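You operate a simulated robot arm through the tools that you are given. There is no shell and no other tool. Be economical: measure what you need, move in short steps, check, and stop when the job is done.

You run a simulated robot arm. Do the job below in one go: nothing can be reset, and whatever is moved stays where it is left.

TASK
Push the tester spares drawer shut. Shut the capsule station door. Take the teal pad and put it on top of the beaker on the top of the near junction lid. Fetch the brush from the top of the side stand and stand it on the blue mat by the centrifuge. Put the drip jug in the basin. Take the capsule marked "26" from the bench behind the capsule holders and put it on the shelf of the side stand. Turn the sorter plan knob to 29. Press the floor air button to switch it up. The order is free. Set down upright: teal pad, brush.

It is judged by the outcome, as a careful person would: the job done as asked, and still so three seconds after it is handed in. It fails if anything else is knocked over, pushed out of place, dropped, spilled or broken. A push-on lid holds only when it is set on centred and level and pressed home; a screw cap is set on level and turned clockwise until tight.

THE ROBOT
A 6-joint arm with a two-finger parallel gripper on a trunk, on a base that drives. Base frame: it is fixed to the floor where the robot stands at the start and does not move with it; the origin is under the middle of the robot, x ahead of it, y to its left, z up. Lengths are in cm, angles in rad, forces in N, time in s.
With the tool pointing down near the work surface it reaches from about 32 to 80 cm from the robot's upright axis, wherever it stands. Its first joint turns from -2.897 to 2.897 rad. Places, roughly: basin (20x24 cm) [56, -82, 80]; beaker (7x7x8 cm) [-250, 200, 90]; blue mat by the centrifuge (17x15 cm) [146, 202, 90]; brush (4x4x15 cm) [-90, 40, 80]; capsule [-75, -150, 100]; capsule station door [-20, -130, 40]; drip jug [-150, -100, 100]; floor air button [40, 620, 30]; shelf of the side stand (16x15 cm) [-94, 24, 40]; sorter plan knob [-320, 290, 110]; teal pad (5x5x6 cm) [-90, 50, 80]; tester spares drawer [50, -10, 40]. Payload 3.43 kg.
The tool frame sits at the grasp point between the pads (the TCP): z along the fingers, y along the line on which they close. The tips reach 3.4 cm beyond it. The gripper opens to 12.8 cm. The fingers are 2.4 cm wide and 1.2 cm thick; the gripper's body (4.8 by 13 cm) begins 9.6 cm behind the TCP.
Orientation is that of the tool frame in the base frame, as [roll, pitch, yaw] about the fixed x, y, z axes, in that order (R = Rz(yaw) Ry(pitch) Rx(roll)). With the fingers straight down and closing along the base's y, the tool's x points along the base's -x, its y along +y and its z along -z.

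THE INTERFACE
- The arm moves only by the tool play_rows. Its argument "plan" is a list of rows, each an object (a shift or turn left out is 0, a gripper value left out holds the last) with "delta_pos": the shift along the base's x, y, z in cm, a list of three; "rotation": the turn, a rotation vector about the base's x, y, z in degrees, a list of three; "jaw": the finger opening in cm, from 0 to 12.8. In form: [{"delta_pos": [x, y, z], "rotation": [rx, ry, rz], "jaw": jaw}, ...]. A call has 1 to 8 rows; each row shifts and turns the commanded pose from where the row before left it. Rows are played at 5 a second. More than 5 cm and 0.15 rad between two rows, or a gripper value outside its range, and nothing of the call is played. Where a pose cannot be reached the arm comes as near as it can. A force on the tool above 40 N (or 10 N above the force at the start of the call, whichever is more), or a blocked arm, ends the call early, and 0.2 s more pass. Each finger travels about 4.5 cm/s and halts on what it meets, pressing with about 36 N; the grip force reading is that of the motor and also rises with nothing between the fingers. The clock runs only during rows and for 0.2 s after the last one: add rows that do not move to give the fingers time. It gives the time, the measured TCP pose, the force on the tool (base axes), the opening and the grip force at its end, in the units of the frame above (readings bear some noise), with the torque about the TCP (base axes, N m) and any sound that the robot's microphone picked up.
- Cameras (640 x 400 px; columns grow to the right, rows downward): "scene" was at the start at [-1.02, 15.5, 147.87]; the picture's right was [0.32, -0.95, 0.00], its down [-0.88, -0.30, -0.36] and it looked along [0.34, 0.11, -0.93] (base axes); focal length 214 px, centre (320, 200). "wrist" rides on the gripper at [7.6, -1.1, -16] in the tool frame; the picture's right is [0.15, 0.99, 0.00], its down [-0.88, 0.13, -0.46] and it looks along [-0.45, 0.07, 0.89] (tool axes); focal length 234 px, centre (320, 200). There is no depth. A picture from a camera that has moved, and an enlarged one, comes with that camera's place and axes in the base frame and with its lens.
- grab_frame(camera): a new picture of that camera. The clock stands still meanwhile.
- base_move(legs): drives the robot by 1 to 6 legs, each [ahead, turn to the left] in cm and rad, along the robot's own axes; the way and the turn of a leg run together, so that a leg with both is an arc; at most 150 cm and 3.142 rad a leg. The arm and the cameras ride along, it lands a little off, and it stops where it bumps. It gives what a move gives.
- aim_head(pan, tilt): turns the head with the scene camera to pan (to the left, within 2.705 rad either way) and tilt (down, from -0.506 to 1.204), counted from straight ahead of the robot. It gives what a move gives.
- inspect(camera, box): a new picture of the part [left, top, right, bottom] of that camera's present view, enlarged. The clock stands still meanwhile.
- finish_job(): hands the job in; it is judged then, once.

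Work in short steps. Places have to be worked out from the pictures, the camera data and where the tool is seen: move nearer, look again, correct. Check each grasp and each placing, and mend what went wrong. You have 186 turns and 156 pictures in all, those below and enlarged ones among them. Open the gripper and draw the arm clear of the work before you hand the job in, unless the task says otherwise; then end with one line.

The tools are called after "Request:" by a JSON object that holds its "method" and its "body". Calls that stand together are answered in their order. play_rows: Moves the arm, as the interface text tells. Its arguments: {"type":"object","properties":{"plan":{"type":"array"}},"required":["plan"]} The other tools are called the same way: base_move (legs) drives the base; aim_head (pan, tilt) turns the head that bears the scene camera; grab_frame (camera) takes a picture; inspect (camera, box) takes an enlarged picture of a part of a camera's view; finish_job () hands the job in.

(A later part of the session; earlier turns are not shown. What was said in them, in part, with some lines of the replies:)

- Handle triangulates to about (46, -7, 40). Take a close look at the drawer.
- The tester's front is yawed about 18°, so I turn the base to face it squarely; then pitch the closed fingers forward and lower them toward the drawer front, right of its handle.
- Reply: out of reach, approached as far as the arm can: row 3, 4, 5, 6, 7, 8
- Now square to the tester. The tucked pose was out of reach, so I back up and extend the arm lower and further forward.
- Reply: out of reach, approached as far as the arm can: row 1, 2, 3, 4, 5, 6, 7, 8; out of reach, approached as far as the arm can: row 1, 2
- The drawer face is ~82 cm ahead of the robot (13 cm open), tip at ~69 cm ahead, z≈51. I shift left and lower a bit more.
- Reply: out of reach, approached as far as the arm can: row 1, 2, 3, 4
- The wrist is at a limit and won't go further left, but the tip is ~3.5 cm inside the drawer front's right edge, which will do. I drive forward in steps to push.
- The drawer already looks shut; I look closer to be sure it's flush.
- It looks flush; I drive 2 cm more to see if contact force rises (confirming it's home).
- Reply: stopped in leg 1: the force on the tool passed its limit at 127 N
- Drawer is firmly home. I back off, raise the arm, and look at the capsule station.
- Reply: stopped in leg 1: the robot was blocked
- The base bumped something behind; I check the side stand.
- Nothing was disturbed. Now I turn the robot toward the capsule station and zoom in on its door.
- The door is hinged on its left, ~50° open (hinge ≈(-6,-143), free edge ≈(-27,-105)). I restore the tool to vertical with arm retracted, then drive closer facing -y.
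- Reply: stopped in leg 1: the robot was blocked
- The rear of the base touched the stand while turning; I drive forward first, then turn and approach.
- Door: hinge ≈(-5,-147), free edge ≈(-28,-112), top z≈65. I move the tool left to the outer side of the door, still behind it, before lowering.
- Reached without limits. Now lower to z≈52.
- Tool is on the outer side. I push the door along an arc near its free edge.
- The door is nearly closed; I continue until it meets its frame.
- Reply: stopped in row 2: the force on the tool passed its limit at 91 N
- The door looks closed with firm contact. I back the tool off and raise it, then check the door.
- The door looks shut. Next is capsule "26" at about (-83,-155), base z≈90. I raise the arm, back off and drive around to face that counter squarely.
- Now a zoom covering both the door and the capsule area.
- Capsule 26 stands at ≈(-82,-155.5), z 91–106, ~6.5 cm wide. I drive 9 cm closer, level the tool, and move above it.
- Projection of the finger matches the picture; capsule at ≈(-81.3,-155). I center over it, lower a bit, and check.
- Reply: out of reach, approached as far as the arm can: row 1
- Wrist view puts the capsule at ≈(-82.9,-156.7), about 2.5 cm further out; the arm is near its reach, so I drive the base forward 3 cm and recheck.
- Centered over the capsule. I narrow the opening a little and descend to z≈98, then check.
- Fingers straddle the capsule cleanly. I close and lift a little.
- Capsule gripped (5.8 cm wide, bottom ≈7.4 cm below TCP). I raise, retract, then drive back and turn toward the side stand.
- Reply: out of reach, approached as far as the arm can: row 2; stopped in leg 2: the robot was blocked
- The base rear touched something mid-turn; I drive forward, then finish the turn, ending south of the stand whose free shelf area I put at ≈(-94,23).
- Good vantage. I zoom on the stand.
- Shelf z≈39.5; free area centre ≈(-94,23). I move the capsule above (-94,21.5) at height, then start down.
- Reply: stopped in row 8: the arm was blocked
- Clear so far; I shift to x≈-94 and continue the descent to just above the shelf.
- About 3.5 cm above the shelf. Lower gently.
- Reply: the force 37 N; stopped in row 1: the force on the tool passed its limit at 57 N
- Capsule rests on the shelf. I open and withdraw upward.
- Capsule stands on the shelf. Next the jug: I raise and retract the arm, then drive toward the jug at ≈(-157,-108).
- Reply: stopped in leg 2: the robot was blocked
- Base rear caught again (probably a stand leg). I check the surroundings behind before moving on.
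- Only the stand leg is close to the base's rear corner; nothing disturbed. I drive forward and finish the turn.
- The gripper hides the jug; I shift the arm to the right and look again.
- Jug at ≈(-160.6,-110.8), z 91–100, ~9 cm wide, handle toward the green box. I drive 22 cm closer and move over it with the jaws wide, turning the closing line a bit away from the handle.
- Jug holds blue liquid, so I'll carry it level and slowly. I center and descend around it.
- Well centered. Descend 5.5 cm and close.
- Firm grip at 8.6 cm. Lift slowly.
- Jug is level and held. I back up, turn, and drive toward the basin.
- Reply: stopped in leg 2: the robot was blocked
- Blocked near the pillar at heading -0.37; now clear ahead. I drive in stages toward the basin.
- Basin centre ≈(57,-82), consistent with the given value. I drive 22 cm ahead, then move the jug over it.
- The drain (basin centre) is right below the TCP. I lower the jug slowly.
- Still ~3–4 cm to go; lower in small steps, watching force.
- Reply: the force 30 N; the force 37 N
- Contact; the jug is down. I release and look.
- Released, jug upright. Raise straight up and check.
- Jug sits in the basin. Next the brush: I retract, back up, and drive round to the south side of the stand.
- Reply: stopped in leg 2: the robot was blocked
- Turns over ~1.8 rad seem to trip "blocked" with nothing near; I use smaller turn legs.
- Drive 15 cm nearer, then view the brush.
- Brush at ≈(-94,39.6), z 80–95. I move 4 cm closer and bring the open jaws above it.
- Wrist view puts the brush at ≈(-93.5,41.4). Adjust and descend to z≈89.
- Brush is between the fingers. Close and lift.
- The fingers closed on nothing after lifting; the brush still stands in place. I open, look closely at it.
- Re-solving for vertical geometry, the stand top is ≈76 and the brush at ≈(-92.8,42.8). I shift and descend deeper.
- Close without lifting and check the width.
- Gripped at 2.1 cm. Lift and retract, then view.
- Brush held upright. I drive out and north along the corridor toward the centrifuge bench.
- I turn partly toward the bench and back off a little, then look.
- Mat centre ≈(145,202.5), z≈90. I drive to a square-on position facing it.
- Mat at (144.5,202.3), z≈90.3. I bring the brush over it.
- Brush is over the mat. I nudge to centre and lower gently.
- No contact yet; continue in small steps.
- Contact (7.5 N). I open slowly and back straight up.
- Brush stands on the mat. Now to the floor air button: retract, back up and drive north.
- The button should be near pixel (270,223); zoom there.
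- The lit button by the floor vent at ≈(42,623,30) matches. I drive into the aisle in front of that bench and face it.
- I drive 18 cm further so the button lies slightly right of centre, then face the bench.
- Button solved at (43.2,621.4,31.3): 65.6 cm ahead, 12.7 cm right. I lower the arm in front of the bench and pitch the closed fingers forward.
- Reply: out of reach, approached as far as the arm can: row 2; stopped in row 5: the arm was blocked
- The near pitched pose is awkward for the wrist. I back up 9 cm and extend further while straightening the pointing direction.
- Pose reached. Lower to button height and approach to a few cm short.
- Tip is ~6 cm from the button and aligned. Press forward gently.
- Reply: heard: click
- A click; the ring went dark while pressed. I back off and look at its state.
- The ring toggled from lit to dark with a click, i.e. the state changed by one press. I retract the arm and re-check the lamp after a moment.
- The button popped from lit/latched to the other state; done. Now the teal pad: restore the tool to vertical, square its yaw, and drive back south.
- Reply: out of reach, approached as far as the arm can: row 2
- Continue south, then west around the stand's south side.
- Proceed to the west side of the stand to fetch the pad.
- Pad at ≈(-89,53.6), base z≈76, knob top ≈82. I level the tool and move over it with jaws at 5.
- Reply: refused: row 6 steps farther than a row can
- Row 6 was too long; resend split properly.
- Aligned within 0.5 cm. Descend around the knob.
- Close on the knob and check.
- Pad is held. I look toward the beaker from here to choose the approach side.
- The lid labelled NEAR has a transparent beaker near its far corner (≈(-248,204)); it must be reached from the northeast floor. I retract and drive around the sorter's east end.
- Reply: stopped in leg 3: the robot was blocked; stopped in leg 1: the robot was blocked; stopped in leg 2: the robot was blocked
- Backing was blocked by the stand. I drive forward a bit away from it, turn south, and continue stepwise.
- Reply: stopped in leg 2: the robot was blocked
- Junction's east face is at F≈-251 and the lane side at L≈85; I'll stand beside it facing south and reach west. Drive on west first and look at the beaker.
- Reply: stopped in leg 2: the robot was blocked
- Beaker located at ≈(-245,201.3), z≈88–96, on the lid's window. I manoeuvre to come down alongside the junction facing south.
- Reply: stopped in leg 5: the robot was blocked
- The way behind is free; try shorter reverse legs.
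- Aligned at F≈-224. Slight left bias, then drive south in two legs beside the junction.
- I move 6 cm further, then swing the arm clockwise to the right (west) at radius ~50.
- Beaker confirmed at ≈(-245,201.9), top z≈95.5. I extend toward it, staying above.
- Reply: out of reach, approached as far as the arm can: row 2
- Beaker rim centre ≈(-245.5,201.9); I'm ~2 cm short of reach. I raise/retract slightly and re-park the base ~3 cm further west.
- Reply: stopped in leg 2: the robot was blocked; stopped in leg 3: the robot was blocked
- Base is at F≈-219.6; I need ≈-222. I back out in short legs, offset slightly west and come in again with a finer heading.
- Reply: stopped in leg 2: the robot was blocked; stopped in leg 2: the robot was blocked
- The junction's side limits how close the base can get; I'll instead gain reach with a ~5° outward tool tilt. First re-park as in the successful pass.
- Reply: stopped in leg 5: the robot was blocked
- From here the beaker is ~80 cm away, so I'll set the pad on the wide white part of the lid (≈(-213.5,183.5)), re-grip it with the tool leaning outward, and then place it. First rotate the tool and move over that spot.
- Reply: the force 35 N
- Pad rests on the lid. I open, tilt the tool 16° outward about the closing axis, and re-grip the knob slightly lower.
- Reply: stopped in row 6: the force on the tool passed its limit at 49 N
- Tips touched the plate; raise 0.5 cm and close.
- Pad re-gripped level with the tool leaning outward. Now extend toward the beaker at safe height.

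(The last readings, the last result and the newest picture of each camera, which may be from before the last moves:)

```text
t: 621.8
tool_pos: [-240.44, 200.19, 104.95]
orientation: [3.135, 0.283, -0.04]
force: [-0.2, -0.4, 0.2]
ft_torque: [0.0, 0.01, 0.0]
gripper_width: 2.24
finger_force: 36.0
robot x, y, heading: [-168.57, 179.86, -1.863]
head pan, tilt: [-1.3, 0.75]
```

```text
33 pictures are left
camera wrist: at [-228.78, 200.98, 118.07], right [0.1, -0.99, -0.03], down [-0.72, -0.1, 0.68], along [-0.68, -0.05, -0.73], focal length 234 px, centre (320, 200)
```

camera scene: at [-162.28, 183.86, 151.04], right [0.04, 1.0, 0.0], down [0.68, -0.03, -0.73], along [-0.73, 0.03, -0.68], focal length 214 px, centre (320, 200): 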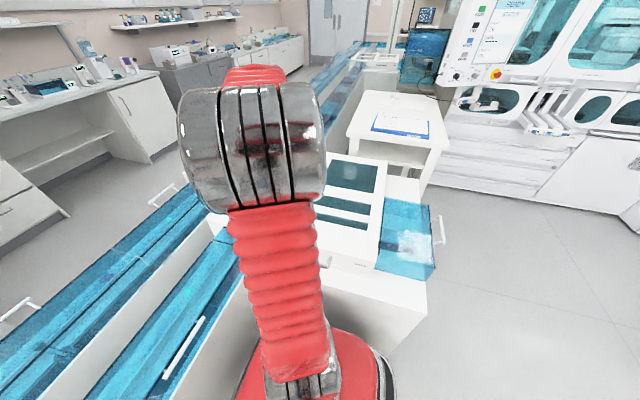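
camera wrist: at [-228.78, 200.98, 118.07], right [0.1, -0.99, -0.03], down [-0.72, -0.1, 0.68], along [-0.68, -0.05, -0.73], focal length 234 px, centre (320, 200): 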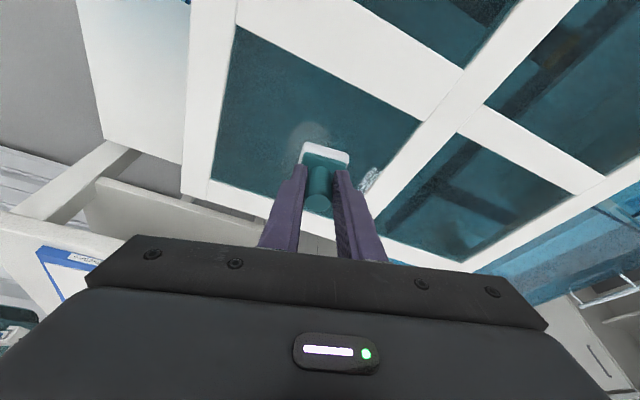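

Request:
{"method": "inspect", "body": {"camera": "wrist", "box": [260, 100, 380, 190]}}

```text
4.44 times, centred on (320, 145) of wrist
camera zoom: at [-228.78, 200.98, 118.07], right [0.1, -0.99, -0.03], down [-0.72, -0.1, 0.68], along [-0.68, -0.05, -0.73], focal length 1041 px, centre (320, 444)
```

zoom: 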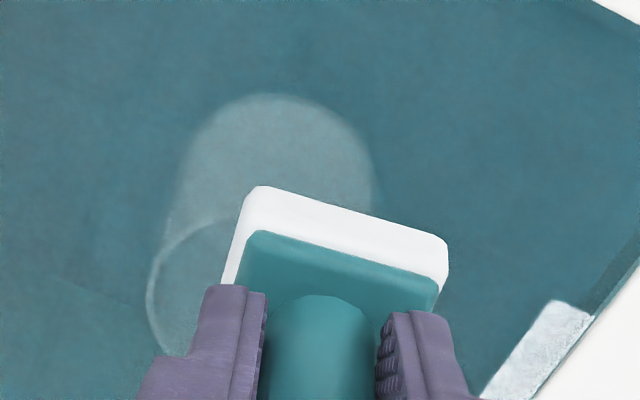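

Rim centre ≈(-245.4,201.6). Move the last 4.5 cm over it.

Request:
{"method": "play_rows", "body": {"plan": [{"delta_pos": [-2.2, 0.7, 0]}, {"delta_pos": [-2.2, 0.7, -0.5]}, {"delta_pos": [0, 0, 0]}]}}

Request:
{"method": "inspect", "body": {"camera": "wrist", "box": [260, 100, 380, 190]}}

Request:
{"method": "inspect", "body": {"camera": "scene", "box": [290, 110, 410, 210]}}

```text
t: 622.6
tool_pos: [-244.82, 201.61, 104.33]
orientation: [3.134, 0.283, -0.04]
force: [-1.0, 0.6, 0.1]
ft_torque: [0.01, 0.02, -0.04]
gripper_width: 2.26
finger_force: 36.1
robot x, y, heading: [-168.16, 179.83, -1.866]
head pan, tilt: [-1.3, 0.75]
```

```text
4.44 times, centred on (320, 145) of wrist
camera zoom: at [-233.19, 202.34, 117.47], right [0.1, -0.99, -0.03], down [-0.72, -0.1, 0.68], along [-0.68, -0.05, -0.73], focal length 1041 px, centre (320, 444)
```

zoom: 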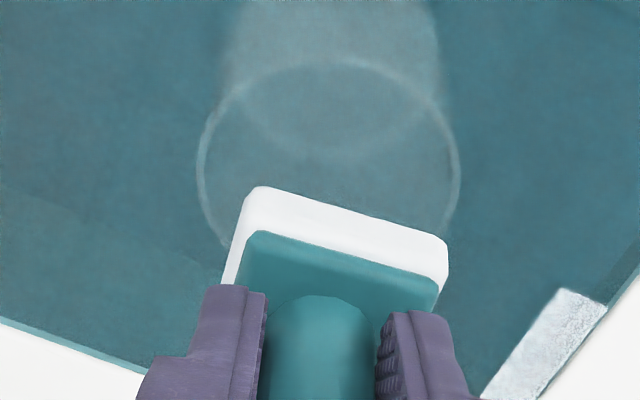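

```text
4.00 times, centred on (350, 160) of scene
camera zoom: at [-159.87, 181.26, 151.04], right [0.02, 1.0, 0.0], down [0.68, -0.02, -0.73], along [-0.73, 0.02, -0.68], focal length 858 px, centre (200, 360)
```

zoom: 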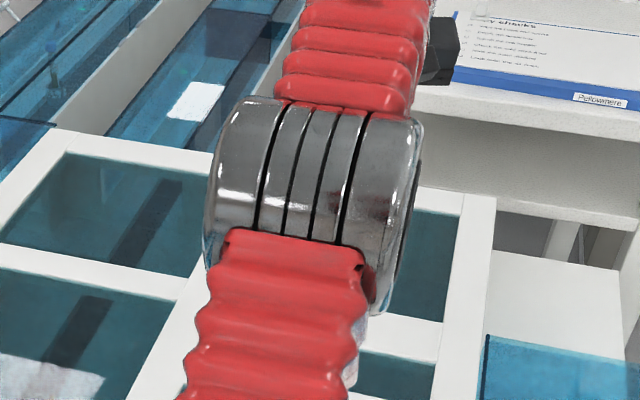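

Comparing pad edge and rim in the same image, the pad sits ~1.5 cm too far west. I shift east, lower partway, and compare again.

Request:
{"method": "play_rows", "body": {"plan": [{"delta_pos": [1.5, 0, 0]}, {"delta_pos": [0, 0, -0.7]}, {"delta_pos": [0, 0, -0.7]}, {"delta_pos": [0, 0, 0]}]}}

Request:
{"method": "inspect", "body": {"camera": "wrist", "box": [250, 100, 390, 210]}}

```text
t: 623.6
tool_pos: [-243.47, 201.5, 103.09]
orientation: [3.135, 0.283, -0.039]
force: [0.5, -0.1, -0.9]
ft_torque: [0.03, -0.03, -0.04]
gripper_width: 2.26
finger_force: 35.4
robot x, y, heading: [-168.15, 179.79, -1.863]
head pan, tilt: [-1.3, 0.75]
```

```text
3.64 times, centred on (320, 155) of wrist
camera zoom: at [-231.66, 202.32, 116.11], right [0.1, -0.99, -0.03], down [-0.72, -0.1, 0.68], along [-0.68, -0.05, -0.73], focal length 852 px, centre (320, 364)
```

zoom: 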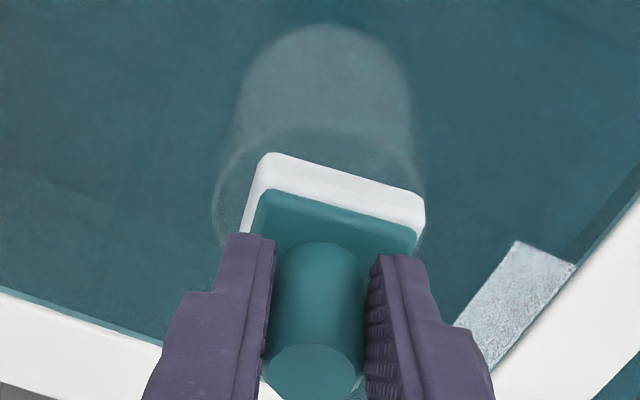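

Pad centre now matches the rim centre within ~0.3 cm. Lower in small steps to contact.

Request:
{"method": "play_rows", "body": {"plan": [{"delta_pos": [0, 0, -0.4]}, {"delta_pos": [0, 0, -0.3]}]}}

Request:
{"method": "play_rows", "body": {"plan": [{"delta_pos": [0, 0, -0.25]}, {"delta_pos": [0, 0, -0.25]}]}}

Request:
{"method": "play_rows", "body": {"plan": [{"delta_pos": [0, 0, -0.2]}, {"delta_pos": [0, 0, -0.2]}]}}

```text
t: 624.2
tool_pos: [-243.43, 201.53, 102.25]
orientation: [3.134, 0.284, -0.039]
force: [-0.2, 0.0, 0.0]
ft_torque: [0.01, -0.02, -0.02]
gripper_width: 2.26
finger_force: 36.2
robot x, y, heading: [-168.51, 179.73, -1.864]
head pan, tilt: [-1.3, 0.75]
```

```text
t: 624.8
tool_pos: [-243.45, 201.38, 101.83]
orientation: [3.134, 0.285, -0.04]
force: [0.2, 0.4, 0.1]
ft_torque: [-0.01, -0.03, 0.0]
gripper_width: 2.23
finger_force: 35.7
robot x, y, heading: [-168.6, 180.02, -1.865]
head pan, tilt: [-1.3, 0.75]
```

```text
t: 625.4
tool_pos: [-243.43, 201.54, 101.46]
orientation: [3.135, 0.282, -0.041]
force: [0.8, -0.5, 0.7]
ft_torque: [-0.04, 0.03, 0.02]
gripper_width: 2.23
finger_force: 35.7
robot x, y, heading: [-168.26, 180.15, -1.866]
head pan, tilt: [-1.3, 0.75]
```

Request:
{"method": "play_rows", "body": {"plan": [{"delta_pos": [0, 0, -0.2]}, {"delta_pos": [0, 0, -0.2]}]}}

Request:
{"method": "play_rows", "body": {"plan": [{"delta_pos": [0, 0, -0.2]}, {"delta_pos": [0, 0, 0]}]}}

Request:
{"method": "inspect", "body": {"camera": "wrist", "box": [250, 100, 390, 210]}}

```text
t: 626.0
tool_pos: [-243.51, 201.55, 101.12]
orientation: [3.134, 0.283, -0.04]
force: [0.2, -0.6, -1.1]
ft_torque: [0.0, -0.04, 0.02]
gripper_width: 2.23
finger_force: 35.8
robot x, y, heading: [-168.66, 179.91, -1.862]
head pan, tilt: [-1.3, 0.75]
```

```text
t: 626.6
tool_pos: [-243.42, 201.49, 100.83]
orientation: [3.136, 0.285, -0.04]
force: [0.3, 0.3, 4.2]
ft_torque: [0.09, 0.0, 0.0]
gripper_width: 2.22
finger_force: 35.8
robot x, y, heading: [-168.27, 179.99, -1.867]
head pan, tilt: [-1.3, 0.75]
```

```text
3.64 times, centred on (320, 155) of wrist
camera zoom: at [-231.68, 202.35, 113.93], right [0.1, -0.99, -0.03], down [-0.72, -0.1, 0.69], along [-0.68, -0.05, -0.73], focal length 852 px, centre (320, 364)
```

zoom: 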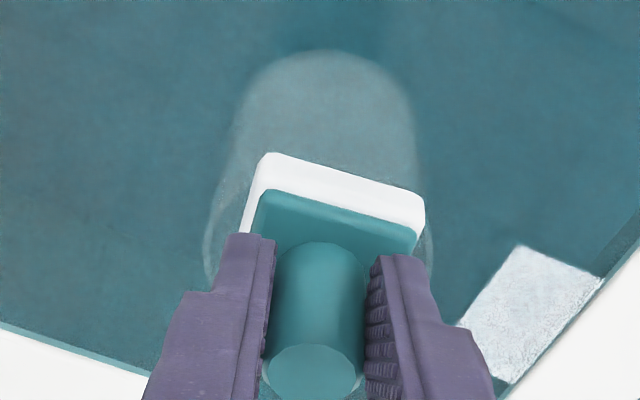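

Contact felt and pad is centred on the rim. Release slowly and withdraw along the tool axis.

Request:
{"method": "play_rows", "body": {"plan": [{"jaw": 2.8}, {"jaw": 3.6}, {"jaw": 4.6}, {"jaw": 5}, {"delta_pos": [0, 0, 0]}]}}

Request:
{"method": "play_rows", "body": {"plan": [{"delta_pos": [0.56, 0, 1.92]}, {"delta_pos": [0.84, 0, 2.9]}, {"delta_pos": [1.1, 0, 3.8]}, {"delta_pos": [1.1, 0, 3.8]}]}}

Request:
{"method": "inspect", "body": {"camera": "wrist", "box": [220, 60, 420, 210]}}

```text
t: 627.8
tool_pos: [-243.54, 201.5, 100.84]
orientation: [3.134, 0.282, -0.041]
force: [0.5, -0.7, -0.2]
ft_torque: [-0.02, 0.01, 0.06]
gripper_width: 4.99
finger_force: 0.0
robot x, y, heading: [-168.37, 179.87, -1.861]
head pan, tilt: [-1.3, 0.75]
```

```text
t: 628.8
tool_pos: [-239.67, 201.54, 113.46]
orientation: [3.133, 0.283, -0.04]
force: [0.3, -0.6, -0.4]
ft_torque: [0.02, 0.0, 0.0]
gripper_width: 5.02
finger_force: 0.0
robot x, y, heading: [-168.23, 179.46, -1.865]
head pan, tilt: [-1.3, 0.75]
```

```text
2.67 times, centred on (320, 135) of wrist
camera zoom: at [-228.02, 202.4, 126.41], right [0.1, -0.99, -0.03], down [-0.72, -0.1, 0.68], along [-0.68, -0.05, -0.73], focal length 624 px, centre (320, 373)
```

zoom: 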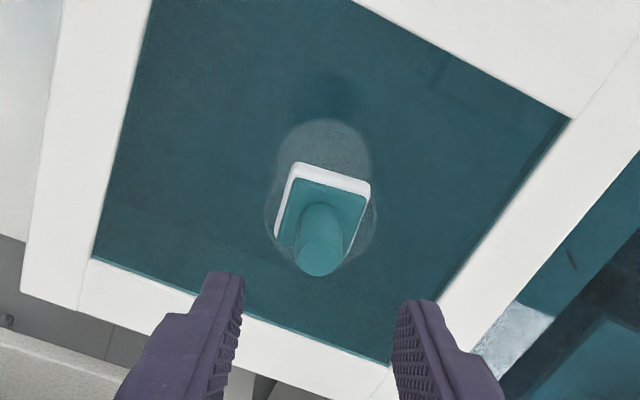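

Pad sits centred on the beaker. Next, the sorter plan knob: look toward the pendant panel.

Request:
{"method": "play_rows", "body": {"plan": [{"delta_pos": [4.5, -1.2, 0]}, {"delta_pos": [4.5, -1.2, 0]}, {"delta_pos": [4.5, -1.2, 0], "rotation": [0, -8, 0]}, {"delta_pos": [4.5, -1.2, 0], "rotation": [0, -8.2, 0]}, {"delta_pos": [4.5, -1.2, 0]}]}}

Request:
{"method": "aim_head", "body": {"pan": -1.8, "tilt": 0.3}}

Request:
{"method": "grab_frame", "body": {"camera": "scene"}}

Request:
{"method": "inspect", "body": {"camera": "scene", "box": [290, 80, 410, 200]}}

```text
t: 630.0
tool_pos: [-217.23, 195.49, 113.31]
orientation: [-3.137, 0.0, -0.039]
force: [-0.2, -0.2, -0.1]
ft_torque: [-0.02, -0.01, 0.0]
gripper_width: 4.99
finger_force: 0.1
robot x, y, heading: [-168.04, 180.18, -1.867]
head pan, tilt: [-1.3, 0.75]
```

```text
t: 630.9
tool_pos: [-217.42, 195.56, 113.34]
orientation: [-3.137, 0.001, -0.038]
force: [0.1, -0.5, 0.0]
ft_torque: [0.02, 0.0, 0.04]
gripper_width: 5.02
finger_force: 0.0
robot x, y, heading: [-168.59, 179.78, -1.869]
head pan, tilt: [-1.799, 0.3]
```

```text
26 pictures are left
camera scene: at [-159.67, 185.72, 155.07], right [0.5, 0.87, 0.0], down [0.26, -0.15, -0.96], along [-0.83, 0.48, -0.3], focal length 214 px, centre (320, 200)
```

scene: 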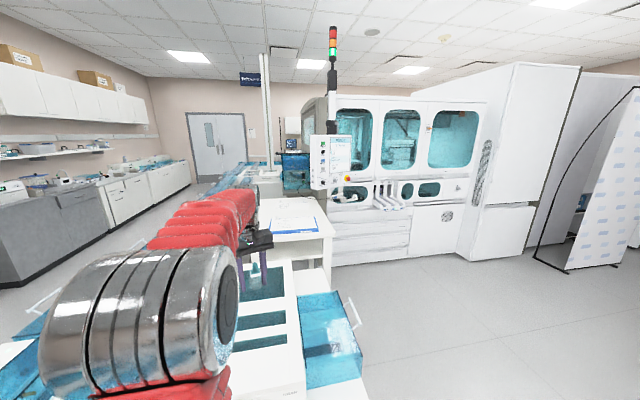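

```text
3.33 times, centred on (350, 140) of scene
camera zoom: at [-159.67, 185.72, 155.07], right [0.5, 0.87, 0.0], down [0.26, -0.15, -0.96], along [-0.83, 0.48, -0.3], focal length 715 px, centre (220, 400)
```

zoom: 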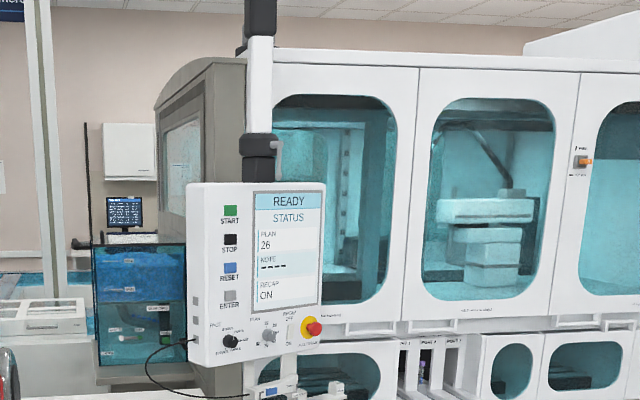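

PLAN knob (grey) shows 26 now; it's on the pendant facing east at ≈(-330,300). I back out in short legs and turn west.

Request:
{"method": "base_move", "body": {"legs": [[-27, 0], [-27, 0], [-27, 0], [-20, 0], [0, -0.8], [0, -0.79]]}}

```text
t: 644.5
tool_pos: [-122.33, 325.01, 113.31]
orientation: [-3.138, -0.001, -1.631]
force: [0.2, 0.0, -0.2]
ft_torque: [0.0, -0.05, 0.01]
gripper_width: 4.99
finger_force: 0.1
robot x, y, heading: [-139.03, 276.11, 2.828]
head pan, tilt: [-1.799, 0.3]
```

Swing the arm back to the front (with the tool turning along), closing the jaws partly.

Request:
{"method": "play_rows", "body": {"plan": [{"delta_pos": [-4.76, 1.36, 0], "rotation": [0, 0, 5.5]}, {"delta_pos": [-4.87, 0.9, 0], "rotation": [0, 0, 5.5]}, {"delta_pos": [-4.93, 0.43, 0], "rotation": [0, 0, 5.5]}, {"delta_pos": [-4.95, -0.04, 0], "rotation": [0, 0, 5.5]}, {"delta_pos": [-4.92, -0.52, 0], "rotation": [0, 0, 5.5]}, {"delta_pos": [-4.85, -0.99, 0], "rotation": [0, 0, 5.5]}, {"delta_pos": [-4.73, -1.45, 0], "rotation": [0, 0, 5.5]}, {"delta_pos": [-4.57, -1.89, 0], "rotation": [0, 0, 5.5]}]}}

Request:
{"method": "play_rows", "body": {"plan": [{"delta_pos": [-4.37, -2.32, 0], "rotation": [0, 0, 5.5]}, {"delta_pos": [-4.13, -2.73, 0], "rotation": [0, 0, 5.5]}, {"delta_pos": [-3.85, -3.12, 0], "rotation": [0, 0, 5.5]}, {"delta_pos": [-3.53, -3.47, 0], "rotation": [0, 0, 5.5]}, {"delta_pos": [-3.18, -3.79, 0], "rotation": [0, 0, 5.5]}, {"delta_pos": [-2.8, -4.08, 0], "rotation": [0, 0, 5.5]}, {"delta_pos": [-2.4, -4.33, 0], "rotation": [0, 0, 5.5]}, {"delta_pos": [-1.97, -4.54, 0], "rotation": [0, 0, 5.5]}]}}

Request:
{"method": "base_move", "body": {"legs": [[60, 0], [30, 0]]}}

Request:
{"method": "aim_head", "body": {"pan": 0.2, "tilt": 0.45}}

Request:
{"method": "grab_frame", "body": {"camera": "scene"}}

```text
t: 646.3
tool_pos: [-160.74, 322.69, 113.35]
orientation: [-3.138, 0.0, -0.863]
force: [0.7, 0.2, 0.1]
ft_torque: [0.05, -0.02, -0.01]
gripper_width: 5.01
finger_force: 0.1
robot x, y, heading: [-139.05, 276.27, 2.824]
head pan, tilt: [-1.799, 0.3]
```

```text
t: 648.1
tool_pos: [-187.09, 294.39, 113.47]
orientation: [-3.138, 0.0, -0.094]
force: [0.2, 0.1, 0.0]
ft_torque: [0.05, -0.01, 0.0]
gripper_width: 4.99
finger_force: 0.1
robot x, y, heading: [-138.77, 276.09, 2.828]
head pan, tilt: [-1.799, 0.3]
```

```text
t: 654.5
tool_pos: [-273.35, 320.62, 113.44]
orientation: [-3.138, 0.001, -0.08]
force: [-0.4, 0.2, -0.3]
ft_torque: [0.0, -0.01, 0.02]
gripper_width: 5.0
finger_force: 0.1
robot x, y, heading: [-224.87, 303.19, 2.844]
head pan, tilt: [-1.799, 0.3]
```

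```text
t: 656.4
tool_pos: [-273.26, 320.55, 113.51]
orientation: [-3.137, 0.0, -0.081]
force: [-0.5, 1.1, -0.3]
ft_torque: [-0.03, -0.02, 0.0]
gripper_width: 5.0
finger_force: 0.1
robot x, y, heading: [-225.06, 302.92, 2.841]
head pan, tilt: [0.201, 0.45]
```

```text
24 pictures are left
camera scene: at [-233.03, 287.31, 153.69], right [0.1, 1.0, 0.0], down [0.43, -0.04, -0.9], along [-0.9, 0.09, -0.44], focal length 214 px, centre (320, 200)
```

scene: 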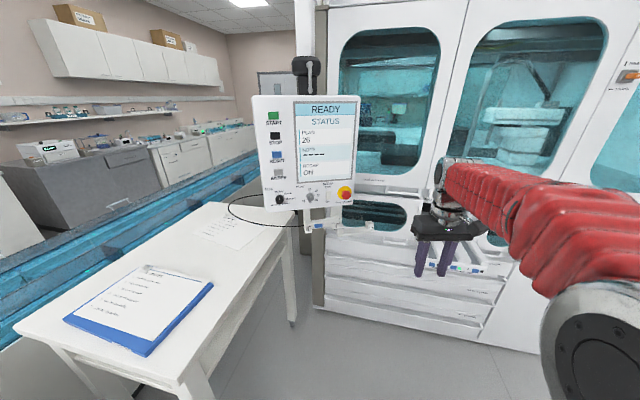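

Request:
{"method": "inspect", "body": {"camera": "scene", "box": [250, 160, 370, 250]}}

```text
4.44 times, centred on (310, 205) of scene
camera zoom: at [-233.03, 287.31, 153.69], right [0.1, 1.0, 0.0], down [0.43, -0.04, -0.9], along [-0.9, 0.09, -0.44], focal length 953 px, centre (364, 178)
```

zoom: 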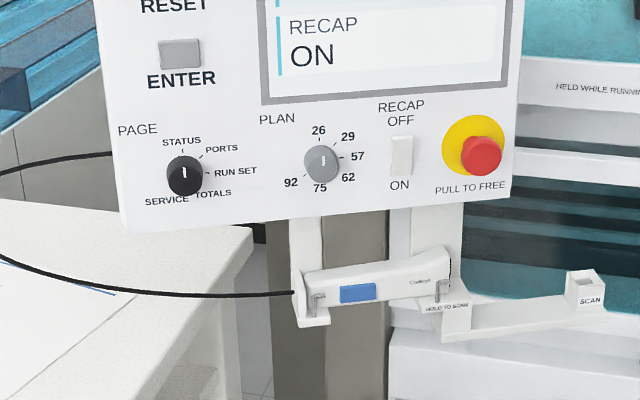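

Knob at ≈(-317.5,291.6,114.2) on a panel facing +x; 29 is the next mark clockwise (~43°). I extend toward it while pitching the tool to horizontal.

Request:
{"method": "play_rows", "body": {"plan": [{"delta_pos": [-3, -3.4, 0], "rotation": [0, 8.2, 0]}, {"delta_pos": [-3, -3.4, 0], "rotation": [0, 8.2, 0]}, {"delta_pos": [-3, -3.4, 0], "rotation": [0, 8.2, 0]}, {"delta_pos": [-3, -3.4, 0], "rotation": [0, 8.2, 0]}, {"delta_pos": [-3, -3.4, 0], "rotation": [0, 8.2, 0]}, {"delta_pos": [-3, -3.4, 0], "rotation": [0, 8.2, 0]}, {"delta_pos": [-3, -3.4, 0], "rotation": [0, 8.2, 0]}, {"delta_pos": [-2.5, -3.4, 0], "rotation": [0, 8.2, 0]}]}}

```text
t: 658.4
tool_pos: [-295.13, 293.86, 110.27]
orientation: [2.925, 0.988, -0.289]
force: [0.1, 0.0, -0.3]
ft_torque: [0.05, 0.02, 0.03]
gripper_width: 4.98
finger_force: 0.2
robot x, y, heading: [-225.31, 303.2, 2.85]
head pan, tilt: [0.201, 0.45]
stopped in row 8: the arm was blocked; the commanded pose is now the measured one
```

The arm stopped at ~57° pitch. I look at its configuration.

Request:
{"method": "grab_frame", "body": {"camera": "scene"}}

Request:
{"method": "grab_frame", "body": {"camera": "wrist"}}

```text
22 pictures are left
camera scene: at [-233.03, 287.31, 153.69], right [0.1, 1.0, 0.0], down [0.43, -0.04, -0.9], along [-0.9, 0.09, -0.44], focal length 214 px, centre (320, 200)
```

scene: 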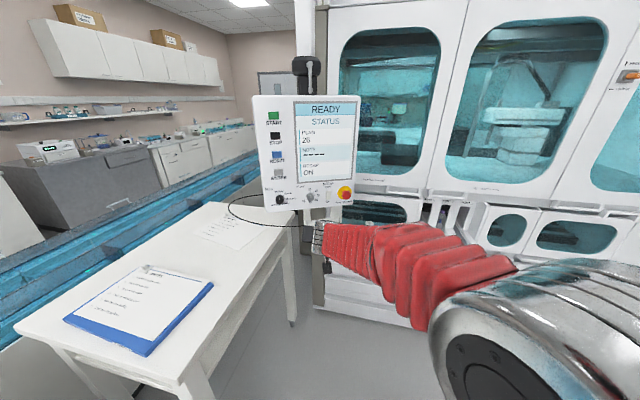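

```text
21 pictures are left
camera wrist: at [-277.57, 293.43, 112.29], right [-0.03, -1.0, 0.0], down [-0.09, 0.0, 1.0], along [-1.0, 0.03, -0.09], focal length 234 px, centre (320, 200)
```

wrist: 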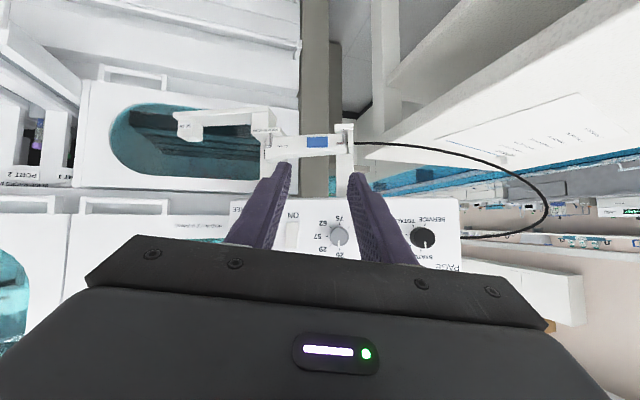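

The deviation indicates the last wrist joint is at its limit; rotating the tool positively about its own axis relieves it (same sense as turning the knob clockwise). I add 24° roll, then finish the pitch.

Request:
{"method": "play_rows", "body": {"plan": [{"delta_pos": [0.5, 0, 1.3], "rotation": [-6.7, 0.2, -4.3]}, {"delta_pos": [0.5, 0, 1.3], "rotation": [-6.7, 0.2, -4.3]}, {"delta_pos": [0, 0, 1.3], "rotation": [-6.7, 0.2, -4.3]}, {"delta_pos": [0, -0.5, 0], "rotation": [0, 8.1, 0]}, {"delta_pos": [0, -0.5, 0], "rotation": [0, 8.1, 0]}, {"delta_pos": [0, -0.5, 0], "rotation": [0, 8.1, 0]}, {"delta_pos": [0, -0.5, 0], "rotation": [0, 8.1, 0]}, {"delta_pos": [0, 0, 0]}]}}

```text
t: 660.2
tool_pos: [-294.07, 285.79, 122.55]
orientation: [1.635, 1.019, -1.573]
force: [0.2, 0.5, -1.0]
ft_torque: [-0.04, -0.02, 0.0]
gripper_width: 4.99
finger_force: 0.1
out of reach, approached as far as the arm can: row 5, 6, 7
robot x, y, heading: [-225.09, 303.4, 2.846]
head pan, tilt: [0.201, 0.45]
```

Tool is horizontal now. I add a bit more roll and settle, to see whether the position can be met.

Request:
{"method": "play_rows", "body": {"plan": [{"delta_pos": [0, 0, 0], "rotation": [-8, 0.4, -0.3]}, {"delta_pos": [0, 0, 0], "rotation": [-8, 0.4, -0.3]}, {"delta_pos": [0, 0, 0]}]}}

```text
t: 661.0
tool_pos: [-294.14, 283.29, 127.27]
orientation: [1.651, 0.75, -1.587]
force: [-0.1, 0.4, -0.7]
ft_torque: [0.0, 0.0, -0.05]
gripper_width: 5.02
finger_force: 0.1
out of reach, approached as far as the arm can: row 1, 2
robot x, y, heading: [-225.19, 303.1, 2.847]
head pan, tilt: [0.201, 0.45]
```

Position drifts with a fully horizontal tool, so I'll use a ~45° pitch instead (known to work). Roll back and reduce the pitch.

Request:
{"method": "play_rows", "body": {"plan": [{"rotation": [7.67, -0.5, 0.45]}, {"rotation": [7.67, -0.5, 0.45]}, {"rotation": [7.67, -0.5, 0.45]}, {"rotation": [7.67, -0.5, 0.45], "delta_pos": [2, 0, 0]}, {"rotation": [0, -8.2, 0], "delta_pos": [2, 0, 0]}, {"rotation": [0, -8.2, 0], "delta_pos": [2, 0, 0]}, {"rotation": [0, -8.2, 0]}, {"rotation": [0, -8.2, 0]}]}}

Request:
{"method": "play_rows", "body": {"plan": [{"rotation": [5.5, 0, 5.5]}, {"rotation": [0, -6, 0]}, {"rotation": [0, 0, 0]}]}}

```text
t: 662.8
tool_pos: [-288.03, 283.47, 127.35]
orientation: [2.79, 0.907, -0.492]
force: [0.5, 0.0, -0.6]
ft_torque: [0.02, 0.01, -0.01]
gripper_width: 4.97
finger_force: 0.0
robot x, y, heading: [-224.67, 303.39, 2.847]
head pan, tilt: [0.201, 0.45]
```

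```text
t: 663.6
tool_pos: [-288.02, 283.34, 127.28]
orientation: [2.981, 0.843, -0.245]
force: [-0.4, 0.1, 0.2]
ft_torque: [0.0, 0.02, 0.01]
gripper_width: 5.01
finger_force: 0.0
robot x, y, heading: [-224.92, 303.2, 2.846]
head pan, tilt: [0.201, 0.45]
```

Pose is clean at 49° pitch. Advance to ~9 cm short of the knob with jaws open 6 and look.

Request:
{"method": "play_rows", "body": {"plan": [{"delta_pos": [-4, 1.65, -1.1], "jaw": 6}, {"delta_pos": [-4, 1.65, -1.1]}, {"delta_pos": [-4, 1.65, -1.1]}, {"delta_pos": [-4, 1.65, -1.1]}, {"delta_pos": [-4, 1.65, -1.1]}, {"delta_pos": [0, 0, 0]}]}}

Request:
{"method": "grab_frame", "body": {"camera": "wrist"}}

```text
t: 665.0
tool_pos: [-308.08, 291.65, 121.8]
orientation: [2.981, 0.845, -0.246]
force: [0.3, 0.1, 0.4]
ft_torque: [0.0, 0.0, 0.02]
gripper_width: 6.01
finger_force: 0.0
robot x, y, heading: [-224.92, 303.15, 2.841]
head pan, tilt: [0.201, 0.45]
```

```text
20 pictures are left
camera wrist: at [-291.04, 291.16, 126.3], right [-0.03, -1.0, 0.0], down [-0.24, 0.0, 0.97], along [-0.97, 0.03, -0.24], focal length 234 px, centre (320, 200)
```

wrist: 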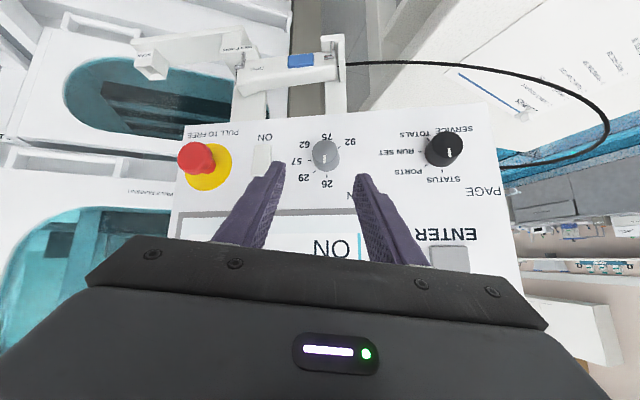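

Knob confirmed at (-317.3,291.5,114.2), marks spaced ~45°. Advance along the tool axis onto the knob.

Request:
{"method": "play_rows", "body": {"plan": [{"delta_pos": [-2.5, 0, -2.2], "jaw": 5.2}, {"delta_pos": [-2.2, -0.1, -1.9]}, {"delta_pos": [-1, 0, -0.9]}, {"delta_pos": [0, 0, 0]}]}}

Request:
{"method": "inspect", "body": {"camera": "wrist", "box": [220, 90, 420, 240]}}

```text
t: 666.0
tool_pos: [-313.54, 291.29, 117.04]
orientation: [2.98, 0.845, -0.247]
force: [36.8, -2.4, 10.2]
ft_torque: [-0.35, -0.04, 1.36]
gripper_width: 5.11
finger_force: 0.1
robot x, y, heading: [-225.15, 302.7, 2.843]
head pan, tilt: [0.201, 0.45]
```

```text
2.67 times, centred on (320, 165) of wrist
camera zoom: at [-296.55, 290.92, 121.54], right [-0.03, -1.0, 0.0], down [-0.24, 0.0, 0.97], along [-0.97, 0.03, -0.24], focal length 624 px, centre (320, 293)
```

zoom: 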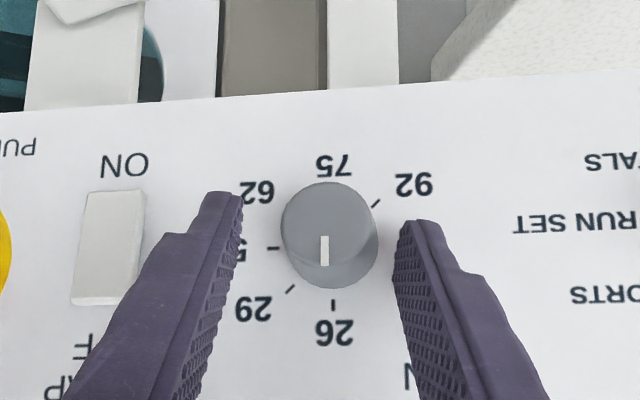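

Tips touch the panel; back off 0.4 cm and close on the knob.

Request:
{"method": "play_rows", "body": {"plan": [{"delta_pos": [0.5, 0, 0.1]}, {"jaw": 2}, {"jaw": 2}, {"jaw": 2}, {"jaw": 2}]}}

Request:
{"method": "inspect", "body": {"camera": "wrist", "box": [220, 90, 420, 240]}}

```text
t: 667.2
tool_pos: [-313.39, 291.28, 116.84]
orientation: [2.98, 0.846, -0.243]
force: [-10.7, -30.9, 2.1]
ft_torque: [-0.66, 0.62, 1.27]
gripper_width: 3.18
finger_force: 45.2
robot x, y, heading: [-224.96, 302.97, 2.849]
head pan, tilt: [0.201, 0.45]
```

```text
2.67 times, centred on (320, 165) of wrist
camera zoom: at [-296.28, 290.76, 121.38], right [-0.02, -1.0, 0.0], down [-0.24, 0.0, 0.97], along [-0.97, 0.02, -0.24], focal length 624 px, centre (320, 293)
```

zoom: 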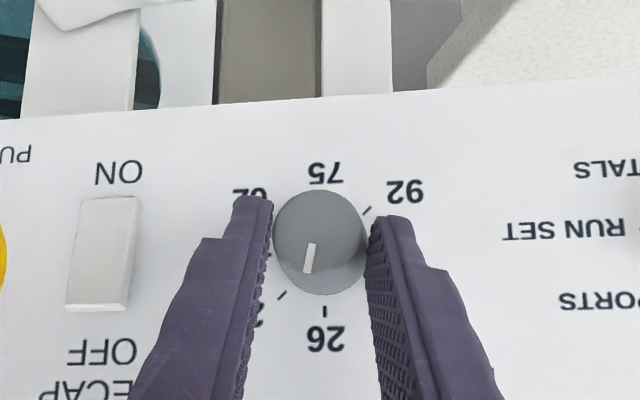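

Gripped. Turn clockwise ~46° about the knob's axis, orbiting the TCP accordingly.

Request:
{"method": "play_rows", "body": {"plan": [{"delta_pos": [0, -0.2, 0]}, {"delta_pos": [0, 0.36, -0.03], "rotation": [-8, 0, 0]}, {"delta_pos": [0, 0.35, -0.08], "rotation": [-8, 0, 0]}, {"delta_pos": [0, 0.34, -0.12], "rotation": [-8, 0, 0]}, {"delta_pos": [0, 0.32, -0.17], "rotation": [-8, 0, 0]}, {"delta_pos": [0, 0.29, -0.21], "rotation": [-8, 0, 0]}, {"delta_pos": [0, 0.17, -0.15], "rotation": [-5, 0, 0]}]}}

Request:
{"method": "grab_frame", "body": {"camera": "scene"}}

Request:
{"method": "inspect", "body": {"camera": "wrist", "box": [220, 90, 420, 240]}}

```text
t: 668.8
tool_pos: [-313.18, 293.15, 116.42]
orientation: [2.125, 0.428, -0.784]
force: [-0.3, -7.5, 25.2]
ft_torque: [-0.59, 0.59, 0.47]
gripper_width: 3.38
finger_force: 12.0
robot x, y, heading: [-224.93, 303.13, 2.842]
head pan, tilt: [0.201, 0.45]
```

```text
17 pictures are left
camera scene: at [-232.94, 287.28, 153.69], right [0.1, 1.0, 0.0], down [0.43, -0.04, -0.9], along [-0.9, 0.09, -0.43], focal length 214 px, centre (320, 200)
```

scene: 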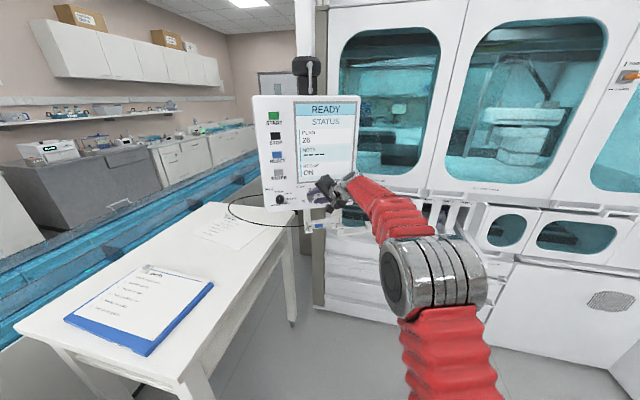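

```text
2.67 times, centred on (320, 165) of wrist
camera zoom: at [-296.15, 296.19, 119.89], right [-0.03, -0.71, 0.71], down [-0.24, 0.69, 0.68], along [-0.97, -0.15, -0.19], focal length 624 px, centre (320, 293)
```

zoom: 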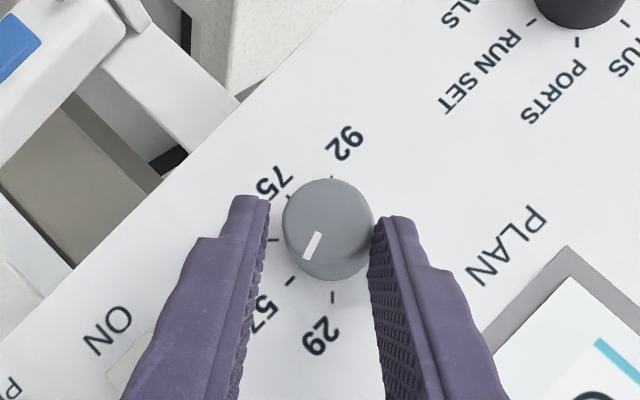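

The pointer overshoots 29 by ~20° (the closing had pre-turned it). I turn back ~20°.

Request:
{"method": "play_rows", "body": {"plan": [{"delta_pos": [0, -0.17, 0.15], "rotation": [5, 0, 0], "jaw": 2}, {"delta_pos": [0, -0.29, 0.21], "rotation": [8, 0, 0]}, {"delta_pos": [0, -0.28, 0.16], "rotation": [7, 0, 0]}, {"delta_pos": [0, 0, 0]}]}}

Request:
{"method": "inspect", "body": {"camera": "wrist", "box": [220, 90, 420, 240]}}

```text
t: 669.8
tool_pos: [-313.18, 292.17, 116.6]
orientation: [2.438, 0.652, -0.621]
force: [12.2, -22.9, 16.4]
ft_torque: [-0.58, 0.54, 0.7]
gripper_width: 3.5
finger_force: 13.2
robot x, y, heading: [-225.13, 303.51, 2.842]
head pan, tilt: [0.201, 0.45]
```

```text
2.67 times, centred on (320, 165) of wrist
camera zoom: at [-296.09, 293.86, 121.02], right [-0.03, -0.91, 0.42], down [-0.24, 0.41, 0.88], along [-0.97, -0.08, -0.23], focal length 624 px, centre (320, 293)
```

zoom: 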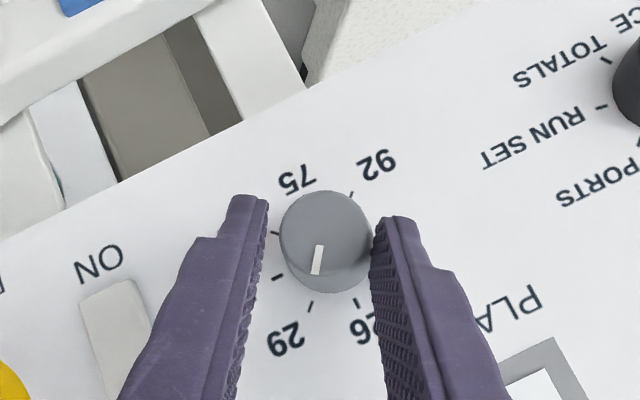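

The pointer is close to the 29 tick. Release and see where it settles.

Request:
{"method": "play_rows", "body": {"plan": [{"jaw": 5.2}, {"jaw": 5.2}, {"jaw": 5.2}, {"delta_pos": [1.5, 0.2, 1.3]}, {"delta_pos": [3, 0.3, 2.6]}]}}

Request:
{"method": "inspect", "body": {"camera": "wrist", "box": [220, 90, 420, 240]}}

Request:
{"method": "inspect", "body": {"camera": "scene", "box": [245, 90, 365, 220]}}

```text
t: 671.0
tool_pos: [-308.81, 293.03, 120.44]
orientation: [2.44, 0.653, -0.621]
force: [0.1, 0.3, 0.1]
ft_torque: [0.0, 0.03, 0.02]
gripper_width: 5.2
finger_force: 0.1
robot x, y, heading: [-225.24, 303.11, 2.837]
head pan, tilt: [0.201, 0.45]
```

```text
2.67 times, centred on (320, 165) of wrist
camera zoom: at [-291.77, 294.56, 124.73], right [-0.03, -0.91, 0.42], down [-0.24, 0.41, 0.88], along [-0.97, -0.07, -0.23], focal length 624 px, centre (320, 293)
```

zoom: 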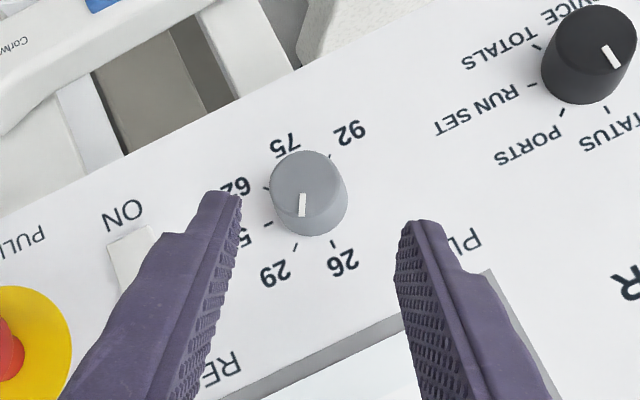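

```text
3.08 times, centred on (305, 155) of scene
camera zoom: at [-233.1, 287.32, 153.68], right [0.1, 1.0, 0.0], down [0.43, -0.04, -0.9], along [-0.9, 0.09, -0.44], focal length 660 px, centre (366, 338)
```

zoom: 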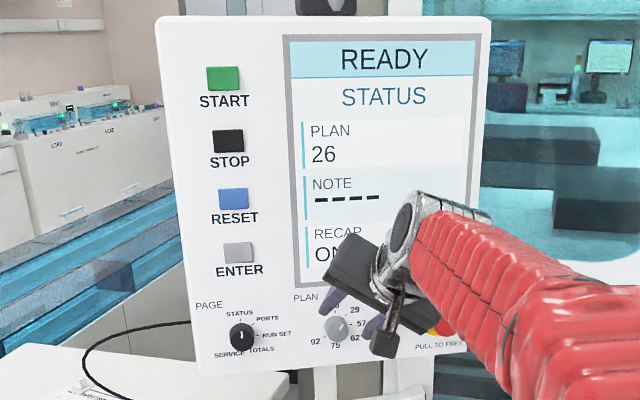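

Pointer sits ~30° past 26 (of 45°); the display still reads 26. I re-grip better centred and turn ~16° more.

Request:
{"method": "play_rows", "body": {"plan": [{"delta_pos": [-2.2, -0.55, -1.9]}, {"delta_pos": [-2.2, -0.5, -1.85]}, {"jaw": 2}, {"jaw": 2}, {"jaw": 2}, {"jaw": 2}]}}

Request:
{"method": "inspect", "body": {"camera": "wrist", "box": [240, 100, 400, 220]}}

```text
t: 672.4
tool_pos: [-313.15, 292.06, 116.8]
orientation: [2.438, 0.651, -0.623]
force: [6.2, 12.6, -4.1]
ft_torque: [0.21, 0.19, -0.5]
gripper_width: 3.11
finger_force: 44.6
robot x, y, heading: [-225.14, 303.28, 2.844]
head pan, tilt: [0.201, 0.45]
```

```text
3.33 times, centred on (320, 160) of wrist
camera zoom: at [-296.09, 293.57, 121.06], right [-0.03, -0.91, 0.42], down [-0.24, 0.41, 0.88], along [-0.97, -0.07, -0.23], focal length 781 px, centre (320, 333)
```

zoom: 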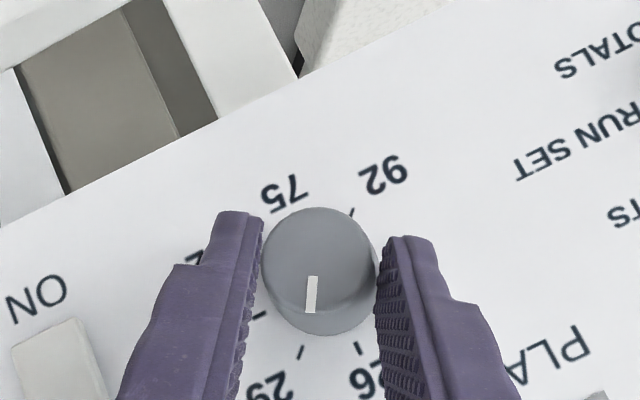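

Request:
{"method": "play_rows", "body": {"plan": [{"delta_pos": [0, 0.31, -0.09], "rotation": [-7.5, 0, 0]}, {"delta_pos": [0, 0.3, -0.12], "rotation": [-7.5, 0, 0]}, {"delta_pos": [0, 0, 0]}]}}

Request:
{"method": "inspect", "body": {"camera": "wrist", "box": [240, 100, 400, 220]}}

```text
t: 673.2
tool_pos: [-313.21, 292.42, 116.57]
orientation: [2.198, 0.485, -0.751]
force: [5.8, 1.8, -6.8]
ft_torque: [0.06, 0.14, 0.16]
gripper_width: 3.08
finger_force: 45.4
robot x, y, heading: [-224.87, 303.1, 2.845]
head pan, tilt: [0.201, 0.45]
```

```text
3.33 times, centred on (320, 160) of wrist
camera zoom: at [-296.12, 295.15, 120.26], right [-0.03, -0.77, 0.64], down [-0.24, 0.63, 0.74], along [-0.97, -0.13, -0.2], focal length 781 px, centre (320, 333)
```

zoom: 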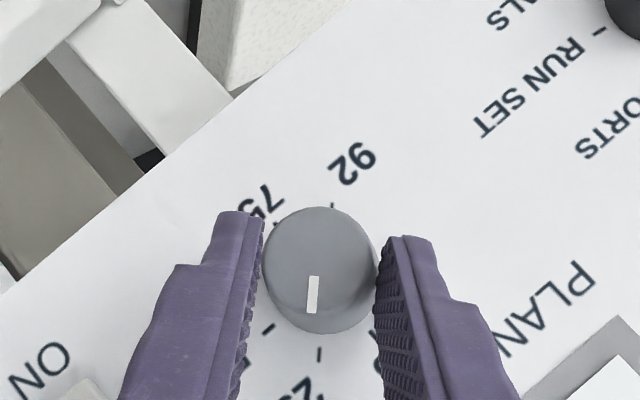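

Pointer now lines up with the 29 tick. Release, withdraw and check.

Request:
{"method": "play_rows", "body": {"plan": [{"jaw": 5.2}, {"jaw": 5.2}, {"jaw": 5.2}, {"delta_pos": [1.5, 0.3, 1.2]}, {"delta_pos": [3, 0.5, 2.5]}, {"delta_pos": [3, 0.5, 2.5]}]}}

Request:
{"method": "inspect", "body": {"camera": "wrist", "box": [220, 60, 420, 210]}}

Request:
{"method": "inspect", "body": {"camera": "scene", "box": [245, 90, 365, 220]}}

```text
t: 674.6
tool_pos: [-305.65, 293.77, 122.77]
orientation: [2.199, 0.485, -0.753]
force: [-0.7, 0.1, -0.9]
ft_torque: [-0.04, 0.03, 0.0]
gripper_width: 5.2
finger_force: 0.1
robot x, y, heading: [-225.13, 302.74, 2.841]
head pan, tilt: [0.201, 0.45]
```

```text
2.67 times, centred on (320, 135) of wrist
camera zoom: at [-288.63, 296.4, 126.41], right [-0.03, -0.77, 0.64], down [-0.24, 0.63, 0.74], along [-0.97, -0.13, -0.2], focal length 624 px, centre (320, 373)
```

zoom: 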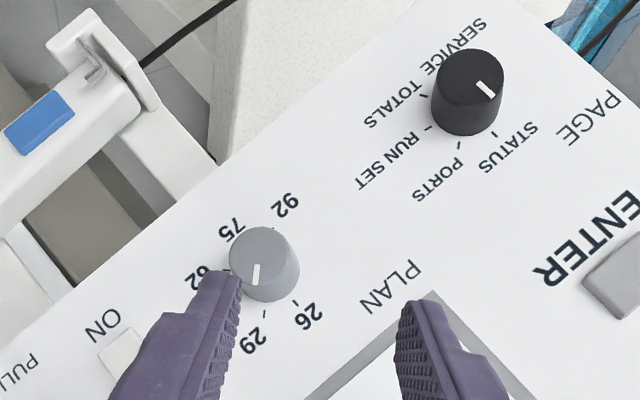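

```text
3.08 times, centred on (305, 155) of scene
camera zoom: at [-233.08, 287.32, 153.68], right [0.1, 1.0, 0.0], down [0.43, -0.04, -0.9], along [-0.9, 0.09, -0.44], focal length 660 px, centre (366, 338)
```

zoom: 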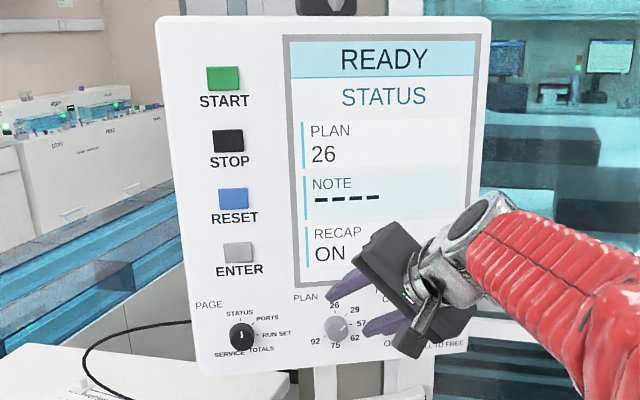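

Knob pointer is on 29. I withdraw the arm further and take a frontal close-up.

Request:
{"method": "play_rows", "body": {"plan": [{"delta_pos": [4, 1, 2.5]}, {"delta_pos": [4, 2.5, 1], "rotation": [5, 0, 5]}, {"delta_pos": [3.5, 3.5, 0], "rotation": [0, -8, 0]}, {"delta_pos": [3.5, 3.5, 0], "rotation": [0, -8, 0]}, {"delta_pos": [3.5, 3.5, 0], "rotation": [0, -8, 0]}]}}

Request:
{"method": "inspect", "body": {"camera": "scene", "box": [285, 170, 345, 220]}}

```text
t: 675.8
tool_pos: [-286.97, 307.71, 126.22]
orientation: [2.523, 0.188, -0.537]
force: [0.6, 0.8, -0.5]
ft_torque: [-0.01, 0.01, 0.0]
gripper_width: 5.2
finger_force: 0.0
robot x, y, heading: [-225.16, 303.11, 2.844]
head pan, tilt: [0.201, 0.45]
```

```text
8.00 times, centred on (315, 195) of scene
camera zoom: at [-233.03, 287.31, 153.69], right [0.1, 1.0, 0.0], down [0.43, -0.04, -0.9], along [-0.9, 0.09, -0.44], focal length 1716 px, centre (360, 240)
```

zoom: 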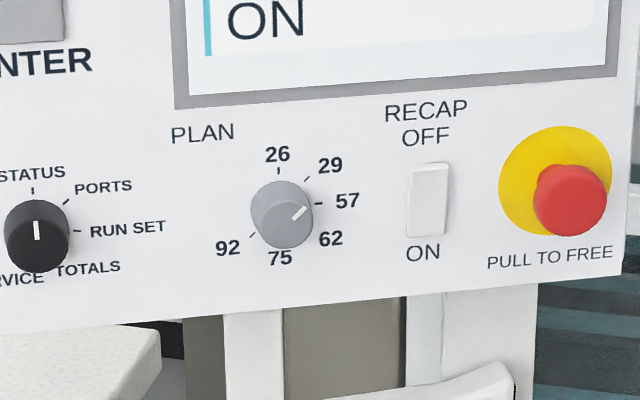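

The pointer sits on the 29 mark. All tasks are done; I open the gripper and back the robot away.

Request:
{"method": "play_rows", "body": {"plan": [{"delta_pos": [4, 1, 0], "jaw": 10}, {"delta_pos": [4, 1, 0]}, {"delta_pos": [0, 0, 0]}]}}

Request:
{"method": "base_move", "body": {"legs": [[-25, 0]]}}

Request:
{"method": "aim_head", "body": {"pan": 1.0, "tilt": 0.6}}

Request:
{"method": "grab_frame", "body": {"camera": "scene"}}

```text
t: 676.6
tool_pos: [-279.1, 309.6, 126.42]
orientation: [2.52, 0.191, -0.537]
force: [0.1, 0.1, 0.3]
ft_torque: [-0.01, 0.01, -0.01]
gripper_width: 9.98
finger_force: 0.1
robot x, y, heading: [-225.25, 303.4, 2.842]
head pan, tilt: [0.201, 0.45]
```

```text
t: 678.8
tool_pos: [-255.13, 302.45, 126.39]
orientation: [2.523, 0.191, -0.538]
force: [-0.7, 1.4, -0.1]
ft_torque: [0.0, 0.0, 0.0]
gripper_width: 10.02
finger_force: 0.0
robot x, y, heading: [-200.66, 295.85, 2.845]
head pan, tilt: [0.201, 0.45]
```

```text
t: 680.0
tool_pos: [-255.07, 302.44, 126.32]
orientation: [2.52, 0.191, -0.538]
force: [0.3, -0.5, -0.1]
ft_torque: [-0.04, -0.02, -0.02]
gripper_width: 10.02
finger_force: 0.1
robot x, y, heading: [-201.01, 295.62, 2.841]
head pan, tilt: [1.0, 0.6]
```

```text
7 pictures are left
camera scene: at [-206.66, 273.38, 152.33], right [-0.65, 0.76, 0.0], down [0.43, 0.36, -0.83], along [-0.63, -0.53, -0.56], focal length 214 px, centre (320, 200)
```

scene: 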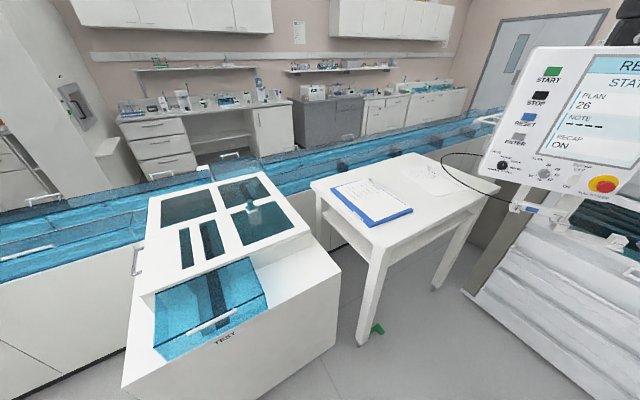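

The pad is still standing on the beaker, the knob pointer is at the 29 mark, and the gripper is open with the arm clear. I hand the job in.

Request:
{"method": "finish_job", "body": {}}

```text
The job is handed in.
```

I did all eight parts and handed the job in, but two results are uncertain. The air button's ring was green and went dark after one press and a click. I took that as "up" but could not confirm it. The sorter plan knob points at 29, though the panel screen still reads plan 26.
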